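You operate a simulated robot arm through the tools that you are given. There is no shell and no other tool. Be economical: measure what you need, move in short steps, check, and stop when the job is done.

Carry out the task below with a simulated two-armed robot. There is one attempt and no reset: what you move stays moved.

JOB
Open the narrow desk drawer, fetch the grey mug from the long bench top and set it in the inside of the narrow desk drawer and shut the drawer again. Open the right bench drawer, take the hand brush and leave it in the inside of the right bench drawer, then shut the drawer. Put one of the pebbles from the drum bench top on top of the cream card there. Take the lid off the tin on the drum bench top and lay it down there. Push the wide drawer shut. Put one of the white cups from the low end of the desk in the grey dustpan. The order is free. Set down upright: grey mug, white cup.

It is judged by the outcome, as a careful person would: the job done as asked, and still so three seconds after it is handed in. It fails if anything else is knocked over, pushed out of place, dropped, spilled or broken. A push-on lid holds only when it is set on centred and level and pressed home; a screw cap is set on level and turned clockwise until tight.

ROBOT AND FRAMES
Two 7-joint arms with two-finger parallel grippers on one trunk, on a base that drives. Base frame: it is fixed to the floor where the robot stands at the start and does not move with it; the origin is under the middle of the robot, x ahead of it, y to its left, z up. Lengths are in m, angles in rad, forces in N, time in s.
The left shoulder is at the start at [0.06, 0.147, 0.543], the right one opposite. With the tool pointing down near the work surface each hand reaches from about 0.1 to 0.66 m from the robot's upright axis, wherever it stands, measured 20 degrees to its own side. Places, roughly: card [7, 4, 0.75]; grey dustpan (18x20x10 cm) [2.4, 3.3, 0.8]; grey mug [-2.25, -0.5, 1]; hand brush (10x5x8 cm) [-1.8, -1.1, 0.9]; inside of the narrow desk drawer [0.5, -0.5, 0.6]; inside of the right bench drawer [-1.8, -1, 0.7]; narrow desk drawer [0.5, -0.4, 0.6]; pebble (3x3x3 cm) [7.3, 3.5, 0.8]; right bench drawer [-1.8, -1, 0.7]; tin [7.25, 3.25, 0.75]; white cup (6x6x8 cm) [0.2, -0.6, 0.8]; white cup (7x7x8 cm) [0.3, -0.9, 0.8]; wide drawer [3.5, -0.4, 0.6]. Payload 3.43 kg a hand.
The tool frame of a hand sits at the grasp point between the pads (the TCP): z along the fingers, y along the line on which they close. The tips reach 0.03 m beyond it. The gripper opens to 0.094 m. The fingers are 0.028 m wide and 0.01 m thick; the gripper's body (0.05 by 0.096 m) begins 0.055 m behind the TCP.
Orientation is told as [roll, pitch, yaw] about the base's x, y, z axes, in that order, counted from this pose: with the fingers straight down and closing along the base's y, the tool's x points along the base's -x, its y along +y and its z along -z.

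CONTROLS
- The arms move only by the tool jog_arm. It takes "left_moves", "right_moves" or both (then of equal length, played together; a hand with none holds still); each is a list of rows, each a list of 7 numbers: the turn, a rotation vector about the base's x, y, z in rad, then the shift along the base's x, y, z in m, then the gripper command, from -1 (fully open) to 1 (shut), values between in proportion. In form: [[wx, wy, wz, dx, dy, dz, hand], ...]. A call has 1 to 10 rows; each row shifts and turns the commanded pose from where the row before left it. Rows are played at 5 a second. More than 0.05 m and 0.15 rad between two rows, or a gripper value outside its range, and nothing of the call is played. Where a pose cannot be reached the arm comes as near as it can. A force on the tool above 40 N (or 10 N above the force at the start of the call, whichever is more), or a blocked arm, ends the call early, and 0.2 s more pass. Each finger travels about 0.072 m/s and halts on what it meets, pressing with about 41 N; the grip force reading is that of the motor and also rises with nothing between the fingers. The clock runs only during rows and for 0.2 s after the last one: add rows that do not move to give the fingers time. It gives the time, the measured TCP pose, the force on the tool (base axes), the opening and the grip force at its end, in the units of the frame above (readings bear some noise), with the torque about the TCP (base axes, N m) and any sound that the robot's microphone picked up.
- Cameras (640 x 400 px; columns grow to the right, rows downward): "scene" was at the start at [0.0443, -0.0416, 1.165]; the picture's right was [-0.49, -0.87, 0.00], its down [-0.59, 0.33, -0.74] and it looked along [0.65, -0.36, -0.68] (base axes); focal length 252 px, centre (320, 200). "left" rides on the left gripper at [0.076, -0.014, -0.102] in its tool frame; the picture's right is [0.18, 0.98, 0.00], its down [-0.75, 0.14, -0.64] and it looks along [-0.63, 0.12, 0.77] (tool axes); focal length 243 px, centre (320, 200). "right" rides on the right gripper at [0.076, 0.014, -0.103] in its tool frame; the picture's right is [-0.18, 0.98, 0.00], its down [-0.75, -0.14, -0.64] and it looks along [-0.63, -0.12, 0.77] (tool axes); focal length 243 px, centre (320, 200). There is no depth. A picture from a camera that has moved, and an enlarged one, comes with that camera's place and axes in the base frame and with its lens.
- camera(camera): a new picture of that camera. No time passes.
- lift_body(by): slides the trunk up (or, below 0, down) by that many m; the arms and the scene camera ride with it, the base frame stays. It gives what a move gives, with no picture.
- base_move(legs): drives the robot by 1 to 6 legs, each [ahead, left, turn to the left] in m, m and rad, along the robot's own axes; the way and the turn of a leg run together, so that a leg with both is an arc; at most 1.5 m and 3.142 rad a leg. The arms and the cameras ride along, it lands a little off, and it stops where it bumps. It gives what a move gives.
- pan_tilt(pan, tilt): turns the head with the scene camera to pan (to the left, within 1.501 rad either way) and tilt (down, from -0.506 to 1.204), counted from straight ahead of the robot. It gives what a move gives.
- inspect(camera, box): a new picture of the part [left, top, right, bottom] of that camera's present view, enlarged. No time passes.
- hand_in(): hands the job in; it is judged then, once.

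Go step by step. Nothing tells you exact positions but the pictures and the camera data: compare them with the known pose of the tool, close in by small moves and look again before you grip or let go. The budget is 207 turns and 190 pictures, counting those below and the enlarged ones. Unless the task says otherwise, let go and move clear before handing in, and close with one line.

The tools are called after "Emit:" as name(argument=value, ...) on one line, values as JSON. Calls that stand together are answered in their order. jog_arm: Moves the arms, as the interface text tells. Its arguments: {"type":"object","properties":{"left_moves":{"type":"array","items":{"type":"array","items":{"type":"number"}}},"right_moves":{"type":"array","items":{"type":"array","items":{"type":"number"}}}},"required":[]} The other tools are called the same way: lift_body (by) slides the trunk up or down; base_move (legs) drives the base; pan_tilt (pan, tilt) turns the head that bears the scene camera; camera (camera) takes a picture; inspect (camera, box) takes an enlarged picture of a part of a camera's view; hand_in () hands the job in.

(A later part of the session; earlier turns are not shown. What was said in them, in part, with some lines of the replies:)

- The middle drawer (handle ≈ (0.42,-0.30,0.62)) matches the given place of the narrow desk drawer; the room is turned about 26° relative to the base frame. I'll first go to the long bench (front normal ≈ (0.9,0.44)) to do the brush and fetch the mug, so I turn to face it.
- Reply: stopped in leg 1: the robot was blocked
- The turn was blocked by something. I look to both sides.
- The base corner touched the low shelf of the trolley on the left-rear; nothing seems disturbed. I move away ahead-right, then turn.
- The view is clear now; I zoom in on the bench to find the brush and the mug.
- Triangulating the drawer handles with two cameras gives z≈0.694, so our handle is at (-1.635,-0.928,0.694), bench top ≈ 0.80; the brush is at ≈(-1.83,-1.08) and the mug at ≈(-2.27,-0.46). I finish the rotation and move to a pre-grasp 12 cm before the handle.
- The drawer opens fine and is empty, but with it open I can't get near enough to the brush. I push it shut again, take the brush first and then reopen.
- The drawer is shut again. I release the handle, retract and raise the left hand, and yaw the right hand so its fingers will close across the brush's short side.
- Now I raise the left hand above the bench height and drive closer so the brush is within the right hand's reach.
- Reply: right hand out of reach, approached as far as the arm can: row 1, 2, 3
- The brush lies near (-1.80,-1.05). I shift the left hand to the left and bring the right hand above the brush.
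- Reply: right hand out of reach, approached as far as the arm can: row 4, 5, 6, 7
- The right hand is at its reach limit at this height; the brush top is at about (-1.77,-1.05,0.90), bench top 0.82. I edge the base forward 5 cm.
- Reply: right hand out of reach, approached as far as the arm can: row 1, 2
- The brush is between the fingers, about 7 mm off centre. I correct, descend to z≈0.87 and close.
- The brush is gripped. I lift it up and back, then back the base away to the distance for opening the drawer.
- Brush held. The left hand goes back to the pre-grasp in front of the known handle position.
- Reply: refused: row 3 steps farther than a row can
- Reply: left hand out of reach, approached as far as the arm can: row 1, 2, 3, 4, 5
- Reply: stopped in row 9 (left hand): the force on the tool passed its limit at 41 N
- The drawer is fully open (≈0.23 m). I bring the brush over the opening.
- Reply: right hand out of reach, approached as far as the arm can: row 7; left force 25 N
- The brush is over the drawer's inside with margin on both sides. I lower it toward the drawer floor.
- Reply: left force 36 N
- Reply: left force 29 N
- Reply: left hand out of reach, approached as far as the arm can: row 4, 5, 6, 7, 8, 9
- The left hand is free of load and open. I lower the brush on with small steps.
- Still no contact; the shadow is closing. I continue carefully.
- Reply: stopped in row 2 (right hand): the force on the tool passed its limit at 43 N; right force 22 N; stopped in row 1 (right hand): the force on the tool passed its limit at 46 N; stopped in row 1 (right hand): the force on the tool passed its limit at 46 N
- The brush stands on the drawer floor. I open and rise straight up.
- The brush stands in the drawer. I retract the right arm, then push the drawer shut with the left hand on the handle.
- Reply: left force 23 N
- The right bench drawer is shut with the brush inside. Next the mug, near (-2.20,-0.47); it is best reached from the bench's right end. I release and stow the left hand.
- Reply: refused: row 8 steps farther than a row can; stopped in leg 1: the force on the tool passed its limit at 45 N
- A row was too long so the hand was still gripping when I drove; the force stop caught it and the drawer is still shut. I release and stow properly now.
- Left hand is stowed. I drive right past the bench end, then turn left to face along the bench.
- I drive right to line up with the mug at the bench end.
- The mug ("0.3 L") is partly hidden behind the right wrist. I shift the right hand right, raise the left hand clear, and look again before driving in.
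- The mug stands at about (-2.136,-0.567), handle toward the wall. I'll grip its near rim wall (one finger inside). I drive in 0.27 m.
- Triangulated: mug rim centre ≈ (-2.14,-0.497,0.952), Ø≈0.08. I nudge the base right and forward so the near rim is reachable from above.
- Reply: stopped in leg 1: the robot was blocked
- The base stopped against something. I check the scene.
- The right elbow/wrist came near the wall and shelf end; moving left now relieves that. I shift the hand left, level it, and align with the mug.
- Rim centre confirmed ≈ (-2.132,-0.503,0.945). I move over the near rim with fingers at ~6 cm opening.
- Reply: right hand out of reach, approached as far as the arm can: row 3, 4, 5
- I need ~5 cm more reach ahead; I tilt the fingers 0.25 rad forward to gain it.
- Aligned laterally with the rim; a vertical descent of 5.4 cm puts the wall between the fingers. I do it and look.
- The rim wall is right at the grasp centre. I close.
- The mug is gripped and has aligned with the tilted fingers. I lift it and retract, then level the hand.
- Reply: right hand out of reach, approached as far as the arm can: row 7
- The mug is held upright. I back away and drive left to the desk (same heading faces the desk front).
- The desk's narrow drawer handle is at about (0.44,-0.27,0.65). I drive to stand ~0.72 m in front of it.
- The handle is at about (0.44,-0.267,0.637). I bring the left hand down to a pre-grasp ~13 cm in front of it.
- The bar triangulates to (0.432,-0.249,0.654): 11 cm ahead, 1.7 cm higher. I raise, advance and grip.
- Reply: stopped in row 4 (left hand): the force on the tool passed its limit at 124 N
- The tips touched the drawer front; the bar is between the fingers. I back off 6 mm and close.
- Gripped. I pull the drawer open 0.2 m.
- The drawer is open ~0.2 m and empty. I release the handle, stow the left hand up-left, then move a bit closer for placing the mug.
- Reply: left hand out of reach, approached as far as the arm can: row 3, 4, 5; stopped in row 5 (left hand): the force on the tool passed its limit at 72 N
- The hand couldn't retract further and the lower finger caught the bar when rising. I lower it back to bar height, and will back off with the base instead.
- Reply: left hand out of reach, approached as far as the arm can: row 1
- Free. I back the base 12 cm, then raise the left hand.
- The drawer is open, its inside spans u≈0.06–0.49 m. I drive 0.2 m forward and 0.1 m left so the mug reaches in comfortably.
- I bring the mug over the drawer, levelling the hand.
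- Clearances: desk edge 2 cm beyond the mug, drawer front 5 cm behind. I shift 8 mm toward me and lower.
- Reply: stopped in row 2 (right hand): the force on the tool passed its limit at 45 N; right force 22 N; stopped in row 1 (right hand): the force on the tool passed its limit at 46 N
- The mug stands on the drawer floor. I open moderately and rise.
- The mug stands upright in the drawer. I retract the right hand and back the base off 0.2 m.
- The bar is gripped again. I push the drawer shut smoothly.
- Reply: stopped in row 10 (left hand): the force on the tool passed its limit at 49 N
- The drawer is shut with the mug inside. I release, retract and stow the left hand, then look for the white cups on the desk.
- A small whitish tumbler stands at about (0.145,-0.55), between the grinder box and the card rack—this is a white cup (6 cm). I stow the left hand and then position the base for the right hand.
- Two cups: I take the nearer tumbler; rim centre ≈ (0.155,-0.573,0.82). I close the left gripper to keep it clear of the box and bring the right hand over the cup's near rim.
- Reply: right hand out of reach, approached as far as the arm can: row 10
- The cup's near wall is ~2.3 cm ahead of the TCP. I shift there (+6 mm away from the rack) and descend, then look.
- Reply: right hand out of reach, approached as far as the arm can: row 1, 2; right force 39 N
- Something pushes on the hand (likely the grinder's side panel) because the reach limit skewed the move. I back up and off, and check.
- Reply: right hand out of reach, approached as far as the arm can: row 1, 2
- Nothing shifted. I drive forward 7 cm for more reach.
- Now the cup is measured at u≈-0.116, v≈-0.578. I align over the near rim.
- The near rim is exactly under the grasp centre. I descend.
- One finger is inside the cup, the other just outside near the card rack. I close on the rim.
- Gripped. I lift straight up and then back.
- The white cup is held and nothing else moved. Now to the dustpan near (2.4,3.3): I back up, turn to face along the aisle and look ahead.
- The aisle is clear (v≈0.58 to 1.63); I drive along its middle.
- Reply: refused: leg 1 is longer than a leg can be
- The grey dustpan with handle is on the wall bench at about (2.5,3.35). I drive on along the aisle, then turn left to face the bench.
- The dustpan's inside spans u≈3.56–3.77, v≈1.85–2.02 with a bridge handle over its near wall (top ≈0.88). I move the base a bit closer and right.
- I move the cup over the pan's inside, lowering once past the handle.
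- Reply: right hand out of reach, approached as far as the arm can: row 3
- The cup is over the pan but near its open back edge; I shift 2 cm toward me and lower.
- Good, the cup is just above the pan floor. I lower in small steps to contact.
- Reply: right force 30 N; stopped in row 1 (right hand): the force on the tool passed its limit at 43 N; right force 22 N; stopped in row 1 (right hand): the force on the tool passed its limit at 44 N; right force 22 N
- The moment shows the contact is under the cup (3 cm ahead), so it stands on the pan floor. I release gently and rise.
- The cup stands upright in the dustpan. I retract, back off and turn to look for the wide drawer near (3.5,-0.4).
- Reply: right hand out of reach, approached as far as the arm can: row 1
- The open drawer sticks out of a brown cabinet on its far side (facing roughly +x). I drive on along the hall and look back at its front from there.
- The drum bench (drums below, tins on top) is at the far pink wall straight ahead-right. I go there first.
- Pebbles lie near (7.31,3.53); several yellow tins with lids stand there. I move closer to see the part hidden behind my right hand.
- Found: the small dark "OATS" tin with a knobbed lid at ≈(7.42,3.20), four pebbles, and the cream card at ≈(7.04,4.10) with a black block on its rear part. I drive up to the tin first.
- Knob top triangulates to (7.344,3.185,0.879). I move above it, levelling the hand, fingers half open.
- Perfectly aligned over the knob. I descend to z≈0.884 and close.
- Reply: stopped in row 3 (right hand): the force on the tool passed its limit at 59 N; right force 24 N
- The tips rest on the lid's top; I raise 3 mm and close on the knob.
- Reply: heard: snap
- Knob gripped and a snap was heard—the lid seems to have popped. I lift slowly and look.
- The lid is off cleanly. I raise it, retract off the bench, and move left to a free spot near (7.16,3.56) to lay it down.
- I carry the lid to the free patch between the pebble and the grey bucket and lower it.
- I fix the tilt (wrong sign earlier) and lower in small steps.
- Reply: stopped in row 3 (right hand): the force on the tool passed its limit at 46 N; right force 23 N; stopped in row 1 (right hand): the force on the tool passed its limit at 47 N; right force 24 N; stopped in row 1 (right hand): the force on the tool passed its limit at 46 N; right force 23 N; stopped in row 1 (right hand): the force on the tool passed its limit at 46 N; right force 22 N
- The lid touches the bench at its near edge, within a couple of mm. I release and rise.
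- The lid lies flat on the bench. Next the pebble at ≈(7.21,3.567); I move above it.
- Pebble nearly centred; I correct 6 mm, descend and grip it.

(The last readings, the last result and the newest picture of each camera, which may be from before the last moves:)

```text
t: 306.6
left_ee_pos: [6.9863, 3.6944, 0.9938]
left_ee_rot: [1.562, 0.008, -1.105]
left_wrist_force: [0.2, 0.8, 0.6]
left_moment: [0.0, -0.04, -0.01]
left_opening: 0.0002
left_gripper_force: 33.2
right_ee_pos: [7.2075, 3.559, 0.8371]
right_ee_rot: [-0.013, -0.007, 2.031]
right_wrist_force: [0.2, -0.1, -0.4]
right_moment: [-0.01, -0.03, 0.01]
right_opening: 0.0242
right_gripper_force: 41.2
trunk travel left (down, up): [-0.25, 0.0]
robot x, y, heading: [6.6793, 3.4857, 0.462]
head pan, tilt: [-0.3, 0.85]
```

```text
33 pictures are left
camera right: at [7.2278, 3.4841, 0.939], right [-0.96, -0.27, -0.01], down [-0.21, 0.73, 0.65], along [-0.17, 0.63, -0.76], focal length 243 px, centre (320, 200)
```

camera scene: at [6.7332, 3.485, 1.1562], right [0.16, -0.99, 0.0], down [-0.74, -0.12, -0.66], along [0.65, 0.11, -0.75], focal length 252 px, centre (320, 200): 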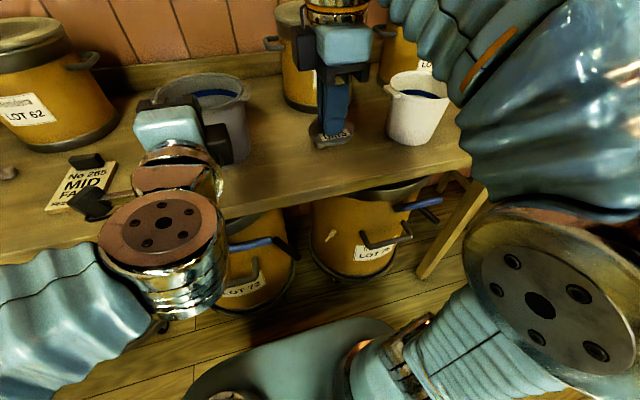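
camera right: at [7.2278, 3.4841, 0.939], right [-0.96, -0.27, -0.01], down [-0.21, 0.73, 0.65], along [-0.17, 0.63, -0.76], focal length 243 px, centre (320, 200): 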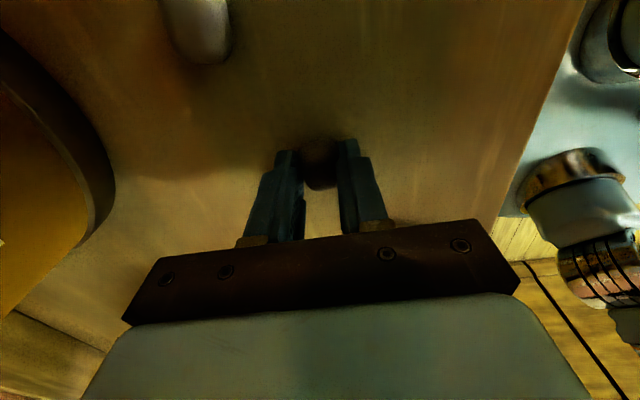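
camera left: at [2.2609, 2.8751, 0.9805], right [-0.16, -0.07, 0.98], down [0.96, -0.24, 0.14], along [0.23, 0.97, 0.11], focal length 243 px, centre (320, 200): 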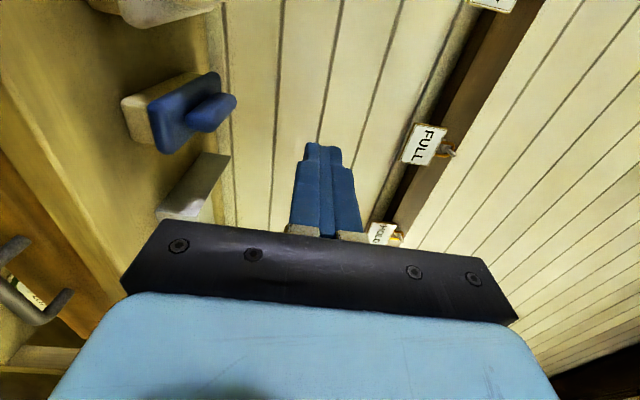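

Pebble gripped. I lift, retract from the bench and drive left to the card.

Emit:
jog_arm(right_moves=[[0, 0, 0, 0, 0, 0.03, 1], [0, 0, 0, 0, 0, 0.04, 1], [0, 0, 0, -0.013, -0.0066, 0.04, 1], [0, 0, 0, -0.0314, -0.0154, 0.025, 1], [0, 0, 0, -0.0314, -0.0154, 0.01, 1], [0, 0, 0, -0.0314, -0.0154, 0, 1], [0, 0, 0, -0.0314, -0.0154, 0, 1], [0, 0, 0, 0, 0, 0, 1]])

Emit:
base_move(legs=[[0, 0.44, 0]])

Emit:
camera(camera="scene")

Emit:
camera(camera="right")

```text
t: 308.4
left_ee_pos: [6.9866, 3.6935, 0.9934]
left_ee_rot: [1.564, 0.011, -1.104]
left_wrist_force: [-1.2, -0.1, -0.3]
left_moment: [0.01, 0.02, -0.01]
left_opening: 0.0
left_gripper_force: 32.7
right_ee_pos: [7.0695, 3.4919, 0.9803]
right_ee_rot: [-0.011, -0.007, 2.029]
right_wrist_force: [0.4, -0.8, -0.2]
right_moment: [0.0, 0.0, -0.02]
right_opening: 0.0227
right_gripper_force: 40.6
trunk travel left (down, up): [-0.25, 0.0]
robot x, y, heading: [6.6798, 3.4882, 0.463]
head pan, tilt: [-0.3, 0.85]
```

```text
t: 311.1
left_ee_pos: [6.7916, 4.0867, 0.9935]
left_ee_rot: [1.562, 0.009, -1.108]
left_wrist_force: [-0.2, 0.1, -0.3]
left_moment: [0.0, 0.0, 0.01]
left_opening: 0.0
left_gripper_force: 32.9
right_ee_pos: [6.8728, 3.8829, 0.9798]
right_ee_rot: [-0.012, -0.007, 2.027]
right_wrist_force: [0.5, 0.4, -0.4]
right_moment: [-0.01, -0.01, 0.03]
right_opening: 0.0229
right_gripper_force: 40.4
trunk travel left (down, up): [-0.25, 0.0]
robot x, y, heading: [6.4853, 3.8801, 0.457]
head pan, tilt: [-0.3, 0.85]
```

```text
32 pictures are left
camera scene: at [6.5376, 3.8777, 1.1562], right [0.16, -0.99, 0.0], down [-0.74, -0.12, -0.66], along [0.65, 0.1, -0.75], focal length 252 px, centre (320, 200)
```

scene: 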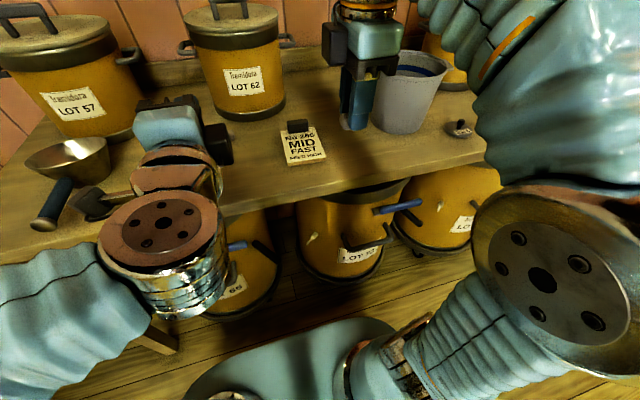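

```text
31 pictures are left
camera right: at [6.8944, 3.8086, 1.082], right [-0.96, -0.27, -0.01], down [-0.21, 0.73, 0.65], along [-0.16, 0.63, -0.76], focal length 243 px, centre (320, 200)
```

right: 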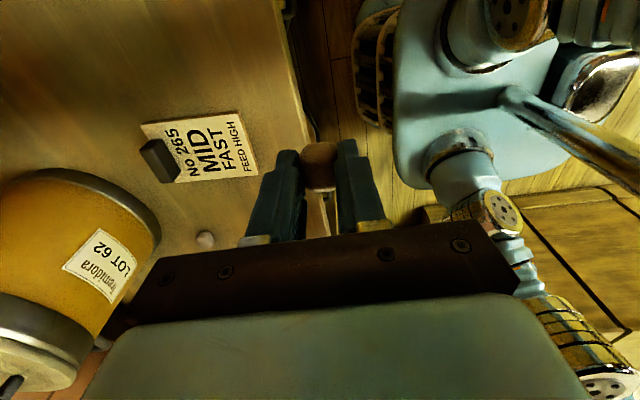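

The card's free area is at (6.986,3.986). I carry the pebble over it and lower.

Emit:
jog_arm(right_moves=[[0, 0, 0, 0.0283, 0.0258, -0.005, 1], [0, 0, 0, 0.0283, 0.0258, -0.015, 1], [0, 0, 0, 0.0283, 0.0258, -0.02, 1], [0, 0, 0, 0.0283, 0.0258, -0.02, 1], [0, 0, 0, 0, 0, -0.03, 1], [0, 0, 0, 0, 0, -0.015, 1], [0, 0, 0, 0, 0, 0, 1]])

Emit:
camera(camera="right")

Emit:
inspect(camera="scene", box=[240, 90, 380, 190])

```text
t: 312.7
left_ee_pos: [6.7906, 4.0854, 0.9938]
left_ee_rot: [1.562, 0.009, -1.109]
left_wrist_force: [0.9, -0.2, 0.0]
left_moment: [0.01, 0.0, 0.03]
left_opening: 0.0
left_gripper_force: 32.8
right_ee_pos: [6.9875, 3.9865, 0.8761]
right_ee_rot: [-0.013, -0.008, 2.026]
right_wrist_force: [0.5, -0.4, -0.4]
right_moment: [0.0, 0.01, -0.01]
right_opening: 0.0228
right_gripper_force: 40.5
trunk travel left (down, up): [-0.25, 0.0]
robot x, y, heading: [6.4825, 3.8788, 0.456]
head pan, tilt: [-0.3, 0.85]
```

```text
30 pictures are left
camera right: at [7.0066, 3.9116, 0.9779], right [-0.96, -0.27, -0.01], down [-0.21, 0.73, 0.65], along [-0.16, 0.63, -0.76], focal length 243 px, centre (320, 200)
```

right: 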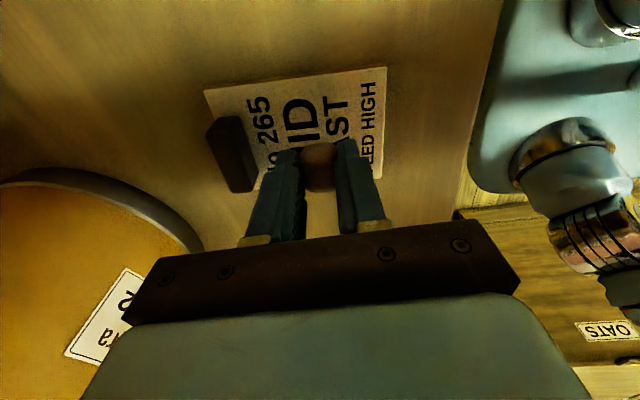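

```text
4.00 times, centred on (310, 140) of scene
camera zoom: at [6.5376, 3.8779, 1.1562], right [0.16, -0.99, 0.0], down [-0.74, -0.12, -0.66], along [0.65, 0.1, -0.75], focal length 1007 px, centre (360, 440)
```

zoom: 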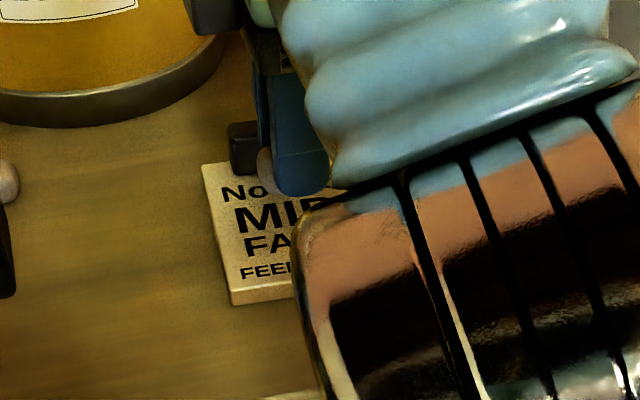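

The pebble will land in the middle of the free area. I lower to contact.

Emit:
jog_arm(right_moves=[[0, 0, 0, 0, 0, -0.01, 1], [0, 0, 0, 0, 0, -0.006, 1], [0, 0, 0, 0, 0, 0, 1]])

Emit:
jog_arm(right_moves=[[0, 0, 0, 0, 0, -0.004, 1], [0, 0, 0, 0, 0, 0, 1]])

Emit:
jog_arm(right_moves=[[0, 0, 0, 0, 0, -0.004, 1], [0, 0, 0, 0, 0, 0, 1]])

```text
t: 313.5
left_ee_pos: [6.7932, 4.0865, 0.9948]
left_ee_rot: [1.562, 0.01, -1.109]
left_wrist_force: [-0.7, 0.2, -0.3]
left_moment: [0.01, 0.02, 0.01]
left_opening: 0.0
left_gripper_force: 33.3
right_ee_pos: [6.9865, 3.9862, 0.859]
right_ee_rot: [-0.011, -0.006, 2.026]
right_wrist_force: [0.1, 1.0, -1.5]
right_moment: [-0.01, 0.0, -0.04]
right_opening: 0.0226
right_gripper_force: 41.0
trunk travel left (down, up): [-0.25, 0.0]
robot x, y, heading: [6.4901, 3.8793, 0.455]
head pan, tilt: [-0.3, 0.85]
```

```text
t: 314.1
left_ee_pos: [6.792, 4.0869, 0.9933]
left_ee_rot: [1.562, 0.008, -1.109]
left_wrist_force: [-0.4, -0.4, -0.1]
left_moment: [0.02, -0.01, -0.01]
left_opening: 0.0
left_gripper_force: 33.1
right_ee_pos: [6.9883, 3.9877, 0.8546]
right_ee_rot: [-0.012, -0.007, 2.027]
right_wrist_force: [-0.5, -0.2, -0.7]
right_moment: [-0.02, 0.04, 0.02]
right_opening: 0.0226
right_gripper_force: 40.9
trunk travel left (down, up): [-0.25, 0.0]
robot x, y, heading: [6.4859, 3.8798, 0.455]
head pan, tilt: [-0.3, 0.85]
```

```text
t: 314.7
left_ee_pos: [6.7922, 4.0863, 0.9935]
left_ee_rot: [1.563, 0.008, -1.108]
left_wrist_force: [0.4, -0.5, -0.4]
left_moment: [-0.03, 0.0, 0.0]
left_opening: 0.0
left_gripper_force: 33.1
right_ee_pos: [6.988, 3.9872, 0.8512]
right_ee_rot: [-0.013, -0.007, 2.027]
right_wrist_force: [0.2, -0.5, -0.4]
right_moment: [0.01, -0.03, -0.02]
right_opening: 0.0223
right_gripper_force: 40.7
trunk travel left (down, up): [-0.25, 0.0]
robot x, y, heading: [6.4857, 3.8782, 0.458]
head pan, tilt: [-0.3, 0.85]
```

Emit:
jog_arm(right_moves=[[0, 0, 0, 0, 0, -0.004, 1], [0, 0, 0, 0, 0, 0, 1]])

Emit:
jog_arm(right_moves=[[0, 0, 0, 0, 0, -0.004, 1], [0, 0, 0, 0, 0, 0, 1]])

Emit:
camera(camera="right")

```text
t: 315.3
left_ee_pos: [6.7909, 4.087, 0.995]
left_ee_rot: [1.566, 0.01, -1.108]
left_wrist_force: [-0.2, -1.1, -0.9]
left_moment: [-0.01, -0.03, -0.04]
left_opening: 0.0
left_gripper_force: 32.9
right_ee_pos: [6.9863, 3.9875, 0.8479]
right_ee_rot: [-0.014, -0.007, 2.026]
right_wrist_force: [2.3, -0.9, 9.8]
right_moment: [0.02, -0.1, 0.01]
right_opening: 0.0225
right_gripper_force: 41.0
trunk travel left (down, up): [-0.25, 0.0]
robot x, y, heading: [6.483, 3.8781, 0.462]
head pan, tilt: [-0.3, 0.85]
```

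```text
t: 315.9
left_ee_pos: [6.7914, 4.0852, 0.9951]
left_ee_rot: [1.563, 0.009, -1.107]
left_wrist_force: [0.0, 0.2, 0.7]
left_moment: [-0.04, -0.01, -0.04]
left_opening: 0.0
left_gripper_force: 32.5
right_ee_pos: [6.9872, 3.9868, 0.845]
right_ee_rot: [-0.018, -0.006, 2.027]
right_wrist_force: [8.5, 0.4, 35.1]
right_moment: [0.17, -0.23, -0.04]
right_opening: 0.0225
right_gripper_force: 41.5
trunk travel left (down, up): [-0.25, 0.0]
robot x, y, heading: [6.4836, 3.8803, 0.461]
head pan, tilt: [-0.3, 0.85]
```

```text
28 pictures are left
camera right: at [7.0065, 3.9122, 0.947], right [-0.96, -0.27, -0.02], down [-0.21, 0.73, 0.65], along [-0.16, 0.63, -0.76], focal length 243 px, centre (320, 200)
```

right: 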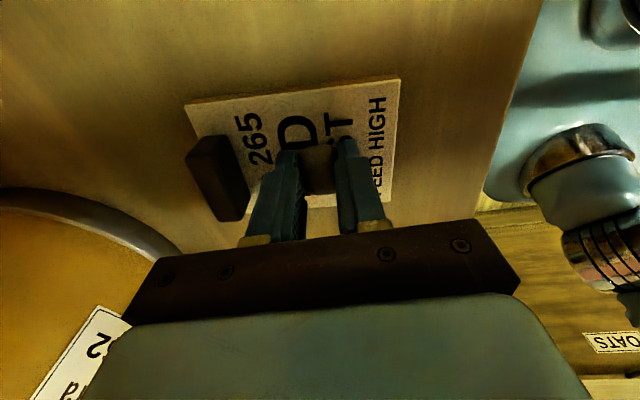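

The pebble rests on the card. I relax and release slowly, then rise.

Emit:
jog_arm(right_moves=[[0, 0, 0, 0, 0, 0.003, 1], [0, 0, 0, 0, 0, 0, 0.45], [0, 0, 0, 0, 0, 0, 0.3], [0, 0, 0, 0, 0, 0, 0.1], [0, 0, 0, 0, 0, 0.015, 0.1], [0, 0, 0, 0, 0, 0.03, 0.1], [0, 0, 0, 0, 0, 0.04, 0.1], [0, 0, 0, -0.009, -0.0045, 0.04, 0.1], [0, 0, 0, 0, 0, 0, 0.1]])

Emit:
camera(camera="right")

```text
t: 317.9
left_ee_pos: [6.7918, 4.0849, 0.9933]
left_ee_rot: [1.562, 0.011, -1.108]
left_wrist_force: [-0.3, 0.0, 0.0]
left_moment: [0.03, 0.0, 0.01]
left_opening: 0.0
left_gripper_force: 32.8
right_ee_pos: [6.9782, 3.9826, 0.9667]
right_ee_rot: [-0.018, -0.007, 2.025]
right_wrist_force: [-0.5, 0.1, -0.5]
right_moment: [0.05, 0.0, 0.01]
right_opening: 0.0424
right_gripper_force: 0.0
right hand out of reach, approached as far as the arm can: row 8
trunk travel left (down, up): [-0.25, 0.0]
robot x, y, heading: [6.4902, 3.8818, 0.461]
head pan, tilt: [-0.3, 0.85]
```

```text
27 pictures are left
camera right: at [6.9969, 3.9063, 1.0688], right [-0.96, -0.27, -0.02], down [-0.21, 0.73, 0.65], along [-0.16, 0.63, -0.76], focal length 243 px, centre (320, 200)
```

right: 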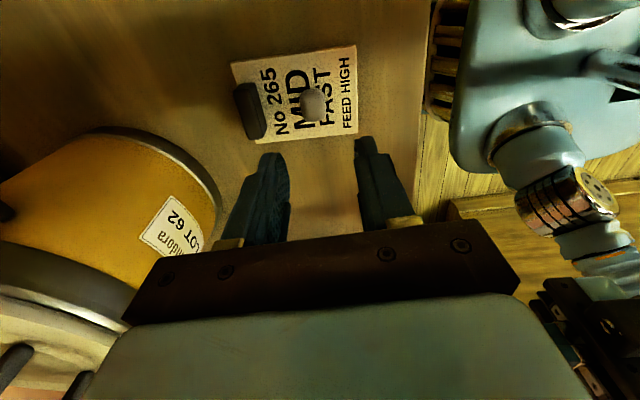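

The pebble sits on the card. Last: the wide drawer. I retract, back away and turn toward the passage beside the millstone.

Emit:
jog_arm(right_moves=[[0, 0, 0, -0.0314, -0.0154, 0.005, 0.1], [0, 0, 0, -0.0314, -0.0154, 0.005, 0.1], [0, 0, 0, -0.0314, -0.0154, 0, 1], [0, 0, 0, -0.0314, -0.0154, 0, 1], [0, 0, 0, 0, 0, 0, 1]])

Emit:
base_move(legs=[[-0.9, 0, 0], [0, 0, -1.98], [0.5, 0, 0]])

Emit:
pan_tilt(pan=0.0, tilt=0.3)

Emit:
camera(camera="scene")

```text
t: 319.1
left_ee_pos: [6.7919, 4.0857, 0.9937]
left_ee_rot: [1.565, 0.009, -1.109]
left_wrist_force: [-0.9, 0.4, 0.5]
left_moment: [0.02, 0.02, 0.01]
left_opening: 0.0001
left_gripper_force: 32.8
right_ee_pos: [6.8527, 3.9201, 0.9764]
right_ee_rot: [-0.011, -0.007, 2.024]
right_wrist_force: [-0.6, -0.5, 0.0]
right_moment: [-0.02, -0.01, -0.02]
right_opening: 0.0001
right_gripper_force: 33.4
trunk travel left (down, up): [-0.25, 0.0]
robot x, y, heading: [6.4866, 3.8779, 0.457]
head pan, tilt: [-0.3, 0.85]
```

```text
t: 331.0
left_ee_pos: [5.8039, 2.6297, 0.9936]
left_ee_rot: [1.563, 0.009, -3.065]
left_wrist_force: [-0.1, -0.5, 1.0]
left_moment: [0.03, 0.0, -0.02]
left_opening: 0.0
left_gripper_force: 33.2
right_ee_pos: [5.6284, 2.6365, 0.977]
right_ee_rot: [-0.012, -0.007, 0.072]
right_wrist_force: [0.1, 0.5, 0.3]
right_moment: [-0.01, -0.01, 0.01]
right_opening: 0.0
right_gripper_force: 32.6
trunk travel left (down, up): [-0.25, 0.0]
robot x, y, heading: [5.7244, 2.9951, -1.493]
head pan, tilt: [-0.3, 0.85]
```

```text
t: 332.0
left_ee_pos: [5.8035, 2.6301, 0.9931]
left_ee_rot: [1.564, 0.01, -3.063]
left_wrist_force: [-1.3, -0.2, 0.3]
left_moment: [0.04, 0.01, 0.02]
left_opening: 0.0002
left_gripper_force: 33.5
right_ee_pos: [5.6263, 2.6367, 0.9769]
right_ee_rot: [-0.013, -0.007, 0.072]
right_wrist_force: [0.1, 0.1, 0.5]
right_moment: [-0.02, 0.0, 0.02]
right_opening: 0.0
right_gripper_force: 32.8
trunk travel left (down, up): [-0.25, 0.0]
robot x, y, heading: [5.7269, 2.9914, -1.494]
head pan, tilt: [0.0, 0.3]
```

```text
26 pictures are left
camera scene: at [5.7331, 2.9263, 1.2045], right [-1.0, -0.08, 0.0], down [-0.02, 0.3, -0.95], along [0.07, -0.95, -0.3], focal length 252 px, centre (320, 200)
```

scene: 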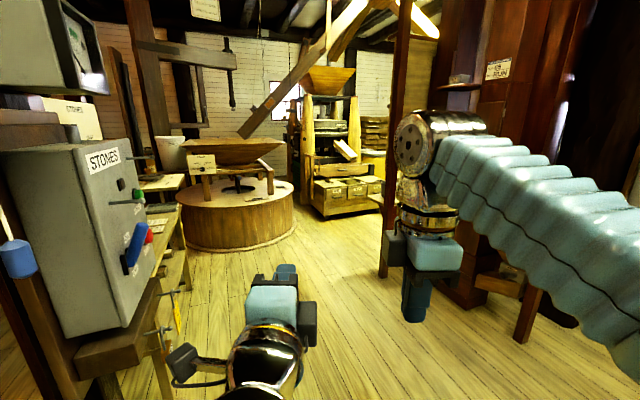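

The passage between the frame post (≈5.33,1.1) and the millstone is about 0.9 m wide. I drive ahead through its middle.

Emit:
base_move(legs=[[1.4, 0, 0]])

Emit:
pan_tilt(pan=-0.6, tilt=0.35)

Emit:
camera(camera="scene")

```text
t: 334.7
left_ee_pos: [5.8357, 2.3136, 1.0028]
left_ee_rot: [1.584, 0.003, -3.038]
left_wrist_force: [0.7, 0.6, -0.2]
left_moment: [0.0, 0.07, -0.01]
left_opening: 0.0
left_gripper_force: 33.3
right_ee_pos: [5.6511, 2.3138, 0.9776]
right_ee_rot: [-0.018, -0.012, 0.081]
right_wrist_force: [-0.2, 0.3, 0.1]
right_moment: [-0.01, 0.01, 0.02]
right_opening: 0.0001
right_gripper_force: 32.6
trunk travel left (down, up): [-0.25, 0.0]
robot x, y, heading: [5.7498, 2.6637, -1.485]
head pan, tilt: [0.0, 0.3]
stopped in leg 1: the robot was blocked; the commanded pose is now the measured one
```

```text
t: 335.7
left_ee_pos: [5.834, 2.3131, 1.0024]
left_ee_rot: [1.584, 0.004, -3.043]
left_wrist_force: [0.1, 0.1, -0.1]
left_moment: [-0.02, -0.01, 0.0]
left_opening: 0.0
left_gripper_force: 32.6
right_ee_pos: [5.6513, 2.3143, 0.9793]
right_ee_rot: [-0.02, -0.01, 0.08]
right_wrist_force: [-0.8, 0.0, 0.4]
right_moment: [-0.03, 0.0, -0.01]
right_opening: 0.0
right_gripper_force: 33.4
trunk travel left (down, up): [-0.25, 0.0]
robot x, y, heading: [5.7519, 2.6609, -1.488]
head pan, tilt: [-0.6, 0.351]
```

```text
25 pictures are left
camera scene: at [5.7006, 2.6202, 1.2], right [-0.87, 0.49, -0.01], down [0.17, 0.29, -0.94], along [-0.46, -0.82, -0.34], focal length 252 px, centre (320, 200)
```

scene: 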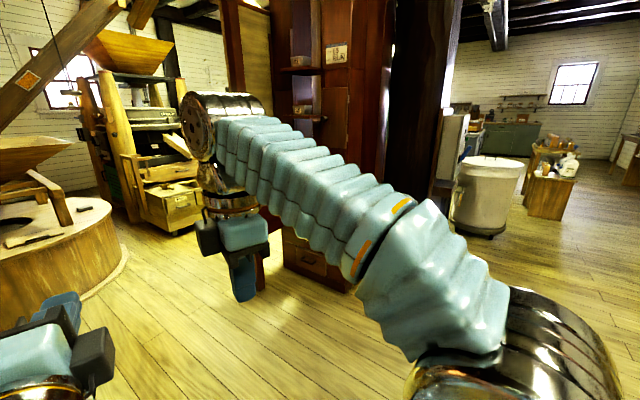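

The left arm touched the STONES control post. I back off, shift right, pass it, then shift left again.

Emit:
base_move(legs=[[-0.15, 0, 0], [0, -0.3, 0], [1.1, 0, 0]])

Emit:
pan_tilt(pan=-0.1, tilt=0.4)

Emit:
camera(camera="scene")

```text
t: 344.0
left_ee_pos: [5.631, 1.3124, 0.9985]
left_ee_rot: [1.576, 0.0, -3.044]
left_wrist_force: [0.0, 0.2, -0.4]
left_moment: [0.01, 0.01, -0.02]
left_opening: 0.0001
left_gripper_force: 32.5
right_ee_pos: [5.4474, 1.3132, 0.9752]
right_ee_rot: [-0.011, -0.007, 0.079]
right_wrist_force: [-0.3, 0.5, -0.3]
right_moment: [0.01, -0.02, 0.0]
right_opening: 0.0
right_gripper_force: 32.7
trunk travel left (down, up): [-0.25, 0.0]
robot x, y, heading: [5.5442, 1.6702, -1.485]
head pan, tilt: [-0.6, 0.351]
```

```text
t: 345.0
left_ee_pos: [5.6307, 1.3133, 0.9981]
left_ee_rot: [1.577, 0.0, -3.044]
left_wrist_force: [0.6, -1.0, 0.9]
left_moment: [0.04, 0.0, 0.0]
left_opening: 0.0
left_gripper_force: 33.4
right_ee_pos: [5.4483, 1.3146, 0.9768]
right_ee_rot: [-0.01, -0.006, 0.079]
right_wrist_force: [-0.4, -0.2, 0.3]
right_moment: [-0.04, -0.05, 0.01]
right_opening: 0.0
right_gripper_force: 32.9
trunk travel left (down, up): [-0.25, 0.0]
robot x, y, heading: [5.5439, 1.669, -1.485]
head pan, tilt: [-0.099, 0.4]
```

```text
24 pictures are left
camera scene: at [5.5431, 1.6069, 1.1953], right [-1.0, 0.01, 0.0], down [0.01, 0.39, -0.92], along [-0.01, -0.92, -0.39], focal length 252 px, centre (320, 200)
```

scene: 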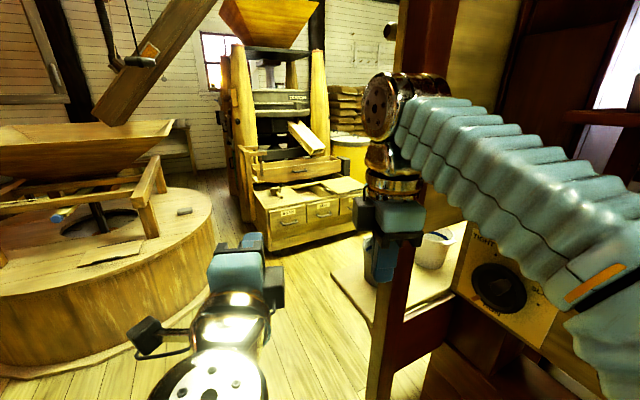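

This passage is closed off to the west by low tables. The other way round is via the aisle and past the trolley's west end; I back out and drive there facing -u so I can later reverse into the lane.

Emit:
base_move(legs=[[-1.3, 0, 0], [0, 0, -1.2], [1.1, -0.9, 0]])

```text
t: 361.2
left_ee_pos: [3.7349, 2.997, 0.9987]
left_ee_rot: [1.577, 0.001, 2.1]
left_wrist_force: [0.3, 0.2, 1.1]
left_moment: [-0.03, -0.03, 0.0]
left_opening: 0.0
left_gripper_force: 32.5
right_ee_pos: [3.6597, 3.1639, 0.9759]
right_ee_rot: [-0.011, -0.007, -1.061]
right_wrist_force: [0.5, -0.1, -0.1]
right_moment: [-0.01, 0.04, 0.01]
right_opening: 0.0
right_gripper_force: 32.9
trunk travel left (down, up): [-0.25, 0.0]
robot x, y, heading: [4.0217, 3.2265, -2.623]
head pan, tilt: [-0.099, 0.4]
```

Emit:
base_move(legs=[[0, 0, -0.062], [1.4, 0, 0], [1.0, 0, 0]])

```text
t: 373.4
left_ee_pos: [1.5943, 1.8954, 0.9988]
left_ee_rot: [1.576, 0.0, 2.077]
left_wrist_force: [-0.8, 0.1, -0.5]
left_moment: [-0.01, 0.03, 0.01]
left_opening: 0.0
left_gripper_force: 32.4
right_ee_pos: [1.5216, 2.0643, 0.9762]
right_ee_rot: [-0.011, -0.007, -1.084]
right_wrist_force: [-0.1, 0.0, -0.3]
right_moment: [-0.03, 0.0, -0.02]
right_opening: 0.0003
right_gripper_force: 32.8
trunk travel left (down, up): [-0.25, 0.0]
robot x, y, heading: [1.8856, 2.1167, -2.651]
head pan, tilt: [-0.099, 0.4]
```

Emit:
base_move(legs=[[0, 0, -0.034], [1.0, -0.03, 0], [0.95, 0, 0]])

Emit:
pan_tilt(pan=1.4, tilt=0.6)

Emit:
camera(camera="scene")

```text
t: 383.4
left_ee_pos: [-0.1493, 1.0691, 0.9987]
left_ee_rot: [1.575, 0.001, 2.043]
left_wrist_force: [-0.1, -0.5, 0.0]
left_moment: [-0.02, -0.01, 0.01]
left_opening: 0.0
left_gripper_force: 32.9
right_ee_pos: [-0.2154, 1.239, 0.9744]
right_ee_rot: [-0.009, -0.006, -1.114]
right_wrist_force: [0.1, -0.6, -0.1]
right_moment: [0.0, -0.04, -0.01]
right_opening: 0.0
right_gripper_force: 33.3
trunk travel left (down, up): [-0.25, 0.0]
robot x, y, heading: [0.1487, 1.2807, -2.682]
head pan, tilt: [-0.099, 0.4]
```

```text
t: 385.0
left_ee_pos: [-0.1501, 1.0692, 0.9984]
left_ee_rot: [1.574, 0.0, 2.043]
left_wrist_force: [-1.1, -0.2, 0.3]
left_moment: [0.03, -0.03, -0.03]
left_opening: 0.0003
left_gripper_force: 33.2
right_ee_pos: [-0.2153, 1.2392, 0.9762]
right_ee_rot: [-0.008, -0.007, -1.115]
right_wrist_force: [-0.9, 0.3, 1.0]
right_moment: [-0.01, -0.01, -0.01]
right_opening: 0.0001
right_gripper_force: 33.0
trunk travel left (down, up): [-0.25, 0.0]
robot x, y, heading: [0.1524, 1.279, -2.687]
head pan, tilt: [1.4, 0.6]
```

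```text
23 pictures are left
camera scene: at [0.205, 1.2068, 1.1771], right [-0.96, -0.29, 0.0], down [-0.16, 0.54, -0.83], along [0.24, -0.79, -0.56], focal length 252 px, centre (320, 200)
```

scene: 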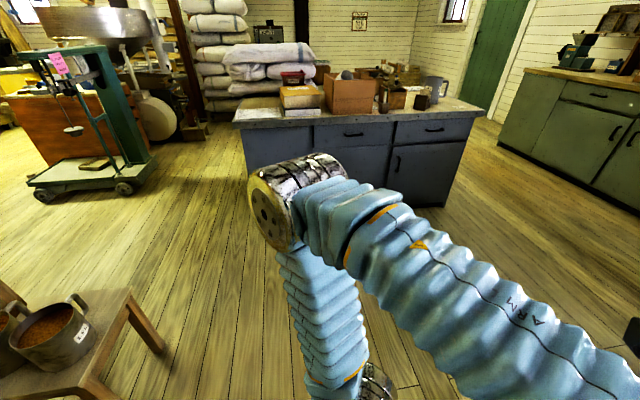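

The lane between desk end and trolley is ~0.75 m wide; then it opens. I strafe to v≈-0.07 and reverse through it, rechecking the pose.

Emit:
base_move(legs=[[0, 1.15, 0]])

Emit:
pan_tilt(pan=1.5, tilt=0.8)

Emit:
camera(camera="scene")

```text
t: 390.9
left_ee_pos: [0.3622, 0.0312, 0.9987]
left_ee_rot: [1.576, -0.001, 2.04]
left_wrist_force: [0.0, 0.4, -0.8]
left_moment: [0.02, -0.01, 0.03]
left_opening: 0.0
left_gripper_force: 32.9
right_ee_pos: [0.2984, 0.2017, 0.9766]
right_ee_rot: [-0.012, -0.007, -1.118]
right_wrist_force: [-0.6, 0.5, 0.2]
right_moment: [0.02, 0.01, 0.02]
right_opening: 0.0
right_gripper_force: 32.5
trunk travel left (down, up): [-0.25, 0.0]
robot x, y, heading: [0.6694, 0.2397, -2.684]
head pan, tilt: [1.4, 0.6]
```

```text
t: 391.6
left_ee_pos: [0.3631, 0.0318, 0.9994]
left_ee_rot: [1.575, 0.002, 2.041]
left_wrist_force: [-0.6, 0.5, 0.7]
left_moment: [0.0, -0.01, 0.02]
left_opening: 0.0
left_gripper_force: 33.0
right_ee_pos: [0.2979, 0.2026, 0.9773]
right_ee_rot: [-0.009, -0.005, -1.119]
right_wrist_force: [-0.1, 0.1, 0.3]
right_moment: [0.02, -0.03, 0.01]
right_opening: 0.0001
right_gripper_force: 33.1
trunk travel left (down, up): [-0.25, 0.0]
robot x, y, heading: [0.6613, 0.2391, -2.685]
head pan, tilt: [1.499, 0.799]
```

```text
22 pictures are left
camera scene: at [0.724, 0.1782, 1.1603], right [-0.93, -0.38, 0.0], down [-0.27, 0.66, -0.7], along [0.26, -0.65, -0.72], focal length 252 px, centre (320, 200)
```

scene: 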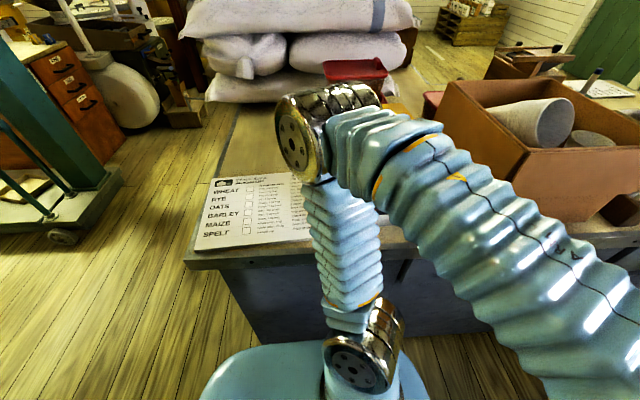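

Emit:
base_move(legs=[[-0.85, 0, 0], [-0.6, 0.4, 0], [-0.6, 0.25, 0]])

Emit:
pan_tilt(pan=1.5, tilt=0.5)

Emit:
camera(camera="scene")

```text
t: 402.8
left_ee_pos: [2.4793, 0.3703, 0.9989]
left_ee_rot: [1.575, -0.001, 2.065]
left_wrist_force: [0.4, 0.1, 0.2]
left_moment: [0.02, 0.03, 0.02]
left_opening: 0.0003
left_gripper_force: 33.3
right_ee_pos: [2.4084, 0.5411, 0.975]
right_ee_rot: [-0.011, -0.006, -1.092]
right_wrist_force: [0.4, -0.1, 0.5]
right_moment: [0.01, -0.01, 0.01]
right_opening: 0.0
right_gripper_force: 32.8
trunk travel left (down, up): [-0.25, 0.0]
robot x, y, heading: [2.7765, 0.5876, -2.66]
head pan, tilt: [1.499, 0.799]
```

```text
t: 403.6
left_ee_pos: [2.4783, 0.3721, 0.9984]
left_ee_rot: [1.574, 0.0, 2.066]
left_wrist_force: [0.5, -0.1, -0.7]
left_moment: [-0.01, -0.01, -0.03]
left_opening: 0.0
left_gripper_force: 32.7
right_ee_pos: [2.4091, 0.5404, 0.976]
right_ee_rot: [-0.01, -0.007, -1.094]
right_wrist_force: [0.1, 1.4, 0.1]
right_moment: [0.0, 0.0, 0.01]
right_opening: 0.0
right_gripper_force: 33.3
trunk travel left (down, up): [-0.25, 0.0]
robot x, y, heading: [2.7751, 0.5874, -2.661]
head pan, tilt: [1.499, 0.499]
```

```text
21 pictures are left
camera scene: at [2.8397, 0.5181, 1.1861], right [-0.92, -0.4, 0.0], down [-0.19, 0.44, -0.88], along [0.35, -0.8, -0.48], focal length 252 px, centre (320, 200)
```

scene: 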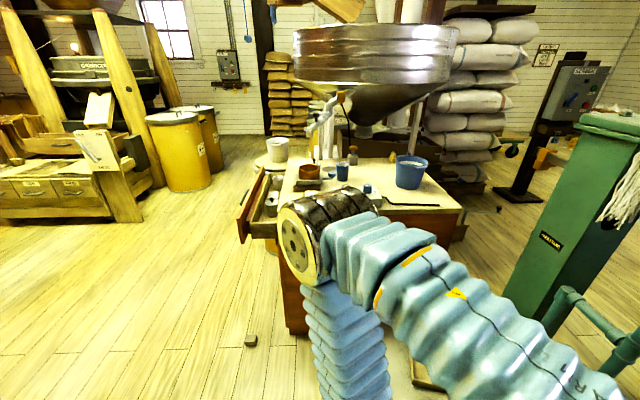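

The wide drawer is partly open, facing +u, front centre ≈ (3.53,-0.32,0.6). I go around in steps to stand ~0.7 m in front of it, avoiding the barrel, the chair and a small block on the floor.

Emit:
base_move(legs=[[0, 0, -0.024], [-0.5, 0.4, 0], [-0.48, 0, 0], [0, 0.65, 0]])

Emit:
pan_tilt(pan=0, tilt=0.7)

Emit:
camera(camera="scene")

```text
t: 413.2
left_ee_pos: [3.7998, -0.128, 0.9988]
left_ee_rot: [1.576, -0.001, 2.024]
left_wrist_force: [0.3, 0.2, 0.7]
left_moment: [0.01, 0.02, 0.0]
left_opening: 0.0
left_gripper_force: 32.9
right_ee_pos: [3.737, 0.0425, 0.9763]
right_ee_rot: [-0.011, -0.007, -1.137]
right_wrist_force: [-0.5, 0.3, -1.3]
right_moment: [-0.01, 0.01, -0.01]
right_opening: 0.0
right_gripper_force: 33.2
trunk travel left (down, up): [-0.25, 0.0]
robot x, y, heading: [4.1058, 0.0719, -2.695]
head pan, tilt: [1.499, 0.499]
```

```text
t: 414.8
left_ee_pos: [3.8006, -0.129, 0.9994]
left_ee_rot: [1.577, 0.0, 2.024]
left_wrist_force: [0.4, 0.3, -0.2]
left_moment: [0.02, 0.03, 0.01]
left_opening: 0.0
left_gripper_force: 32.6
right_ee_pos: [3.7367, 0.043, 0.9765]
right_ee_rot: [-0.012, -0.007, -1.136]
right_wrist_force: [-0.6, 0.5, 0.6]
right_moment: [-0.02, -0.02, -0.01]
right_opening: 0.0002
right_gripper_force: 33.2
trunk travel left (down, up): [-0.25, 0.0]
robot x, y, heading: [4.1047, 0.0758, -2.697]
head pan, tilt: [0.0, 0.7]
```

```text
20 pictures are left
camera scene: at [4.0566, 0.0513, 1.1685], right [-0.43, 0.9, 0.0], down [0.58, 0.28, -0.76], along [-0.69, -0.33, -0.64], focal length 252 px, centre (320, 200)
```

scene: 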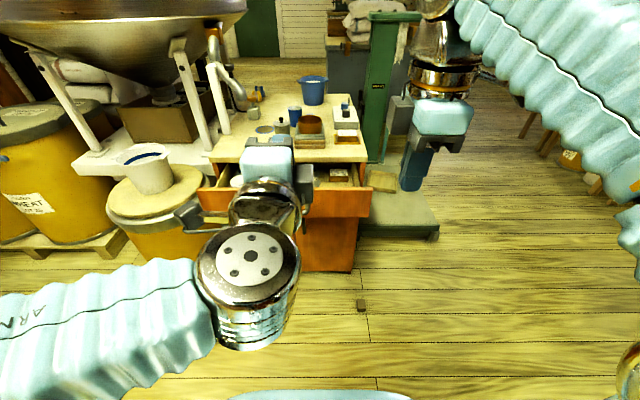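

The drawer front runs between (3.42,-0.07) and (3.65,-0.57), z≈0.60–0.68. I lower the closed left hand to 10 cm in front of its centre.

Emit:
jog_arm(left_moves=[[0, 0, 0, -0.0146, -0.0133, -0.036, 1], [0, 0, 0, -0.0146, -0.0133, -0.036, 1], [0, 0, 0, -0.0146, -0.0133, -0.036, 1], [0, 0, 0, -0.0146, -0.0133, -0.036, 1], [0, 0, 0, -0.0146, -0.0133, -0.036, 1], [0, 0, 0, -0.0146, -0.0133, -0.036, 1], [0, 0, 0, -0.0146, -0.0133, -0.036, 1], [0, 0, 0, -0.0146, -0.0133, -0.036, 1], [0, 0, 0, -0.0146, -0.0133, -0.036, 1], [0, 0, 0, -0.0146, -0.0133, -0.036, 1]])

Emit:
camera(camera="left")

Emit:
camera(camera="scene")

```text
t: 417.0
left_ee_pos: [3.6513, -0.2622, 0.6415]
left_ee_rot: [1.578, 0.0, 2.025]
left_wrist_force: [0.2, 0.0, 0.2]
left_moment: [0.02, 0.02, -0.05]
left_opening: 0.0
left_gripper_force: 32.8
left hand out of reach, approached as far as the arm can: row 6
right_ee_pos: [3.7378, 0.0423, 0.9776]
right_ee_rot: [-0.012, -0.007, -1.134]
right_wrist_force: [-0.2, 0.0, 0.0]
right_moment: [0.04, 0.04, 0.02]
right_opening: 0.0001
right_gripper_force: 33.5
trunk travel left (down, up): [-0.25, 0.0]
robot x, y, heading: [4.1051, 0.0753, -2.696]
head pan, tilt: [0.0, 0.7]
```

```text
19 pictures are left
camera left: at [3.7778, -0.2861, 0.6262], right [0.09, -0.16, 0.98], down [0.25, 0.96, 0.14], along [-0.96, 0.23, 0.12], focal length 243 px, centre (320, 200)
```

left: 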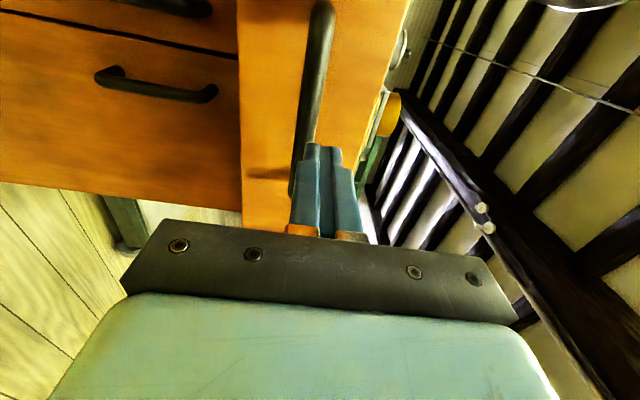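

```text
18 pictures are left
camera scene: at [4.0568, 0.0508, 1.1685], right [-0.43, 0.9, 0.0], down [0.58, 0.28, -0.76], along [-0.69, -0.33, -0.64], focal length 252 px, centre (320, 200)
```

scene: 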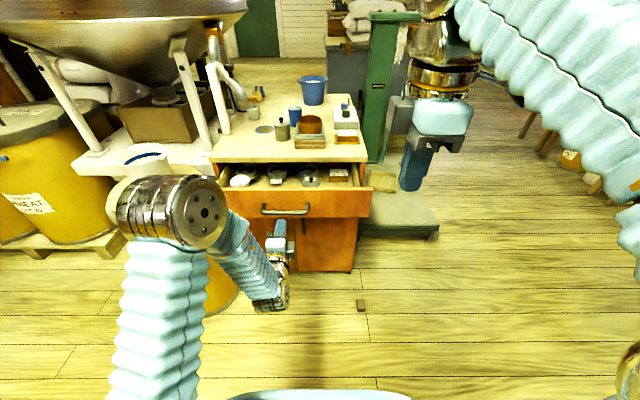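

The handle bar is at u≈3.077 just below my fingertip axis; I raise 2 cm to press on the panel itself and push slowly.

Emit:
jog_arm(left_moves=[[0, 0, 0, 0, 0, 0.02, 1], [0, 0, 0, -0.018, -0.0088, 0, 1], [0, 0, 0, -0.018, -0.0088, 0, 1], [0, 0, 0, -0.018, -0.0088, 0, 1], [0, 0, 0, -0.018, -0.0088, 0, 1], [0, 0, 0, -0.0135, -0.0066, 0, 1], [0, 0, 0, -0.0135, -0.0066, 0, 1], [0, 0, 0, -0.0135, -0.0066, 0, 1], [0, 0, 0, -0.0135, -0.0066, 0, 1], [0, 0, 0, 0, 0, 0, 1]])

Emit:
camera(camera="scene")

```text
t: 419.2
left_ee_pos: [3.5227, -0.3227, 0.6605]
left_ee_rot: [1.577, 0.0, 2.024]
left_wrist_force: [0.3, 0.2, -0.5]
left_moment: [0.03, -0.01, 0.0]
left_opening: 0.0
left_gripper_force: 32.8
right_ee_pos: [3.737, 0.0429, 0.9742]
right_ee_rot: [-0.011, -0.007, -1.135]
right_wrist_force: [-0.4, -0.3, 0.9]
right_moment: [-0.02, 0.0, -0.01]
right_opening: 0.0
right_gripper_force: 33.1
trunk travel left (down, up): [-0.25, 0.0]
robot x, y, heading: [4.1059, 0.074, -2.703]
head pan, tilt: [0.0, 0.7]
```

```text
17 pictures are left
camera scene: at [4.0564, 0.0513, 1.1684], right [-0.43, 0.9, 0.0], down [0.58, 0.28, -0.76], along [-0.69, -0.33, -0.64], focal length 252 px, centre (320, 200)
```

scene: 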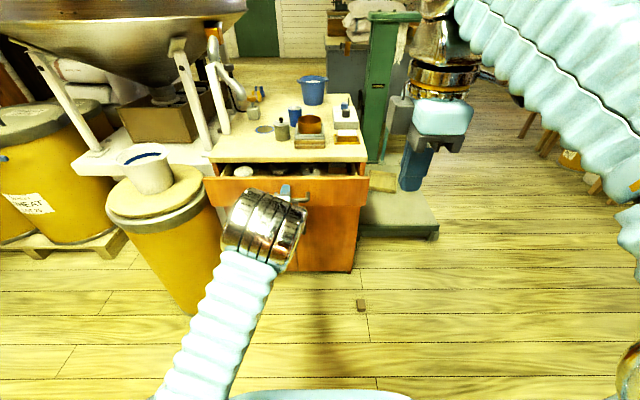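

The drawer is moving in. I continue pushing.

Emit:
jog_arm(left_moves=[[0, 0, 0, -0.0135, -0.0066, 0, 1], [0, 0, 0, -0.0135, -0.0066, 0, 1], [0, 0, 0, -0.0135, -0.0066, 0, 1], [0, 0, 0, -0.0135, -0.0066, 0, 1], [0, 0, 0, -0.0135, -0.0066, 0, 1], [0, 0, 0, 0, 0, 0, 1]])

Emit:
camera(camera="scene")

```text
t: 420.6
left_ee_pos: [3.4574, -0.3553, 0.6588]
left_ee_rot: [1.574, 0.0, 2.023]
left_wrist_force: [0.2, -0.2, -0.4]
left_moment: [-0.01, -0.04, 0.03]
left_opening: 0.0
left_gripper_force: 32.6
right_ee_pos: [3.7377, 0.0439, 0.9762]
right_ee_rot: [-0.011, -0.006, -1.137]
right_wrist_force: [-0.1, -0.8, 0.1]
right_moment: [0.04, 0.01, -0.05]
right_opening: 0.0
right_gripper_force: 33.0
trunk travel left (down, up): [-0.25, 0.0]
robot x, y, heading: [4.1043, 0.0744, -2.699]
head pan, tilt: [0.0, 0.7]
```

```text
16 pictures are left
camera scene: at [4.0564, 0.0513, 1.1684], right [-0.43, 0.9, 0.0], down [0.58, 0.28, -0.76], along [-0.69, -0.33, -0.64], focal length 252 px, centre (320, 200)
```

scene: 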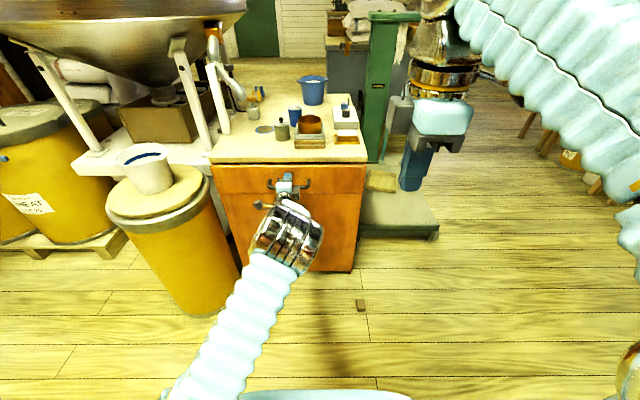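

It looks shut; I push a little more until it resists to be sure.

Emit:
jog_arm(left_moves=[[0, 0, 0, -0.007, -0.0034, 0, 1], [0, 0, 0, -0.007, -0.0034, 0, 1], [0, 0, 0, -0.005, -0.0025, 0, 1], [0, 0, 0, 0, 0, 0, 1]])

Emit:
inspect(camera="scene", box=[190, 140, 390, 240])

```text
t: 421.2
left_ee_pos: [3.4474, -0.3608, 0.6606]
left_ee_rot: [1.574, 0.0, 2.026]
left_wrist_force: [28.3, 10.9, 7.0]
left_moment: [-0.12, 0.16, -0.34]
left_opening: 0.0
left_gripper_force: 33.0
right_ee_pos: [3.7396, 0.0432, 0.977]
right_ee_rot: [-0.012, -0.006, -1.136]
right_wrist_force: [0.3, -0.2, 0.3]
right_moment: [-0.03, -0.01, -0.02]
right_opening: 0.0
right_gripper_force: 33.1
trunk travel left (down, up): [-0.25, 0.0]
robot x, y, heading: [4.1048, 0.0795, -2.698]
head pan, tilt: [0.0, 0.7]
stopped in row 2 (left hand): the force on the tool passed its limit at 58 N (the readings are from after the stop); the commanded pose is now the measured one
```

```text
3.20 times, centred on (290, 190) of scene
camera zoom: at [4.0594, 0.0526, 1.1688], right [-0.43, 0.9, 0.0], down [0.58, 0.27, -0.77], along [-0.69, -0.33, -0.64], focal length 806 px, centre (416, 232)
```

zoom: 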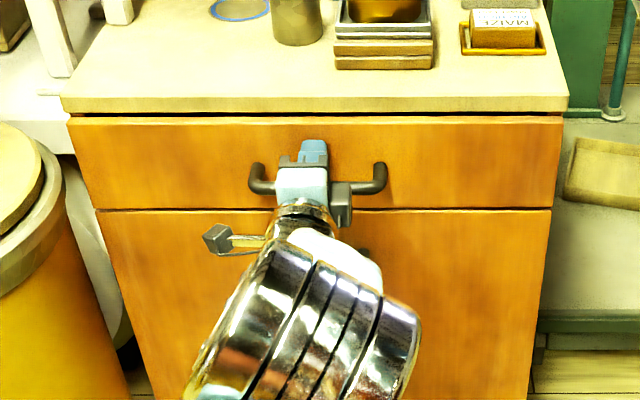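

The wide drawer is fully shut. I withdraw the hand and back clear.

Emit:
jog_arm(left_moves=[[0, 0, 0, 0.018, 0.0088, 0, 1], [0, 0, 0, 0.027, 0.0132, 0, 1], [0, 0, 0, 0.0359, 0.0176, 0, 1], [0, 0, 0, 0.0359, 0.0176, 0, 1], [0, 0, 0, 0, 0, 0, 1]])

Emit:
base_move(legs=[[-0.15, 0, 0]])

Emit:
camera(camera="scene")

```text
t: 422.4
left_ee_pos: [3.5649, -0.3023, 0.657]
left_ee_rot: [1.569, 0.001, 2.024]
left_wrist_force: [0.7, 0.1, -0.2]
left_moment: [-0.02, -0.03, 0.0]
left_opening: 0.0004
left_gripper_force: 32.7
right_ee_pos: [3.7369, 0.0439, 0.9763]
right_ee_rot: [-0.011, -0.005, -1.135]
right_wrist_force: [0.3, 0.3, 0.1]
right_moment: [0.02, -0.01, 0.0]
right_opening: 0.0001
right_gripper_force: 32.5
trunk travel left (down, up): [-0.25, 0.0]
robot x, y, heading: [4.1119, 0.0765, -2.703]
head pan, tilt: [0.0, 0.7]
```

```text
t: 423.8
left_ee_pos: [3.7031, -0.2387, 0.6557]
left_ee_rot: [1.57, 0.001, 2.025]
left_wrist_force: [-0.8, 0.5, -1.2]
left_moment: [-0.03, 0.01, -0.01]
left_opening: 0.0
left_gripper_force: 32.9
right_ee_pos: [3.8738, 0.1083, 0.9762]
right_ee_rot: [-0.009, -0.005, -1.135]
right_wrist_force: [0.1, -0.4, -0.3]
right_moment: [-0.03, -0.02, -0.01]
right_opening: 0.0003
right_gripper_force: 32.6
trunk travel left (down, up): [-0.25, 0.0]
robot x, y, heading: [4.2435, 0.1376, -2.702]
head pan, tilt: [0.0, 0.7]
```

```text
14 pictures are left
camera scene: at [4.1938, 0.1163, 1.1684], right [-0.43, 0.9, 0.0], down [0.58, 0.28, -0.76], along [-0.69, -0.33, -0.64], focal length 252 px, centre (320, 200)
```

scene: 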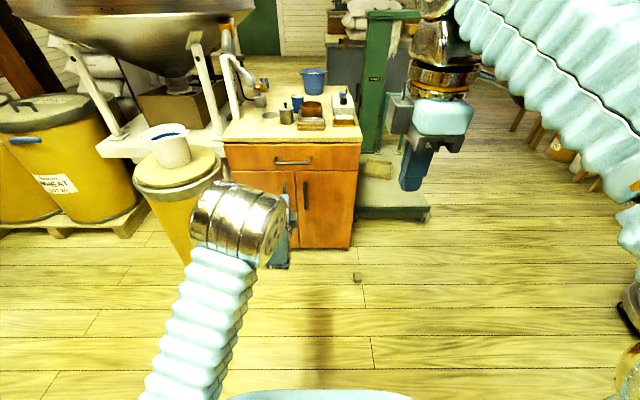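

The picture shows the wide drawer shut and both hands clear of everything. All parts of the job are done, so I hand it in.

Emit:
hand_in()

```text
The job is handed in.
```

The job is handed in. The grey mug is upright in the shut narrow desk drawer and the hand brush is in the shut right bench drawer. A pebble lies on the cream card, the tin's lid lies on the drum bench top, and the wide drawer is pushed shut. The white cup is upright in the grey dustpan. While driving, the robot bumped the trolley, the bench end and the STONES control post; I saw nothing moved or knocked over, but did not check them closely.
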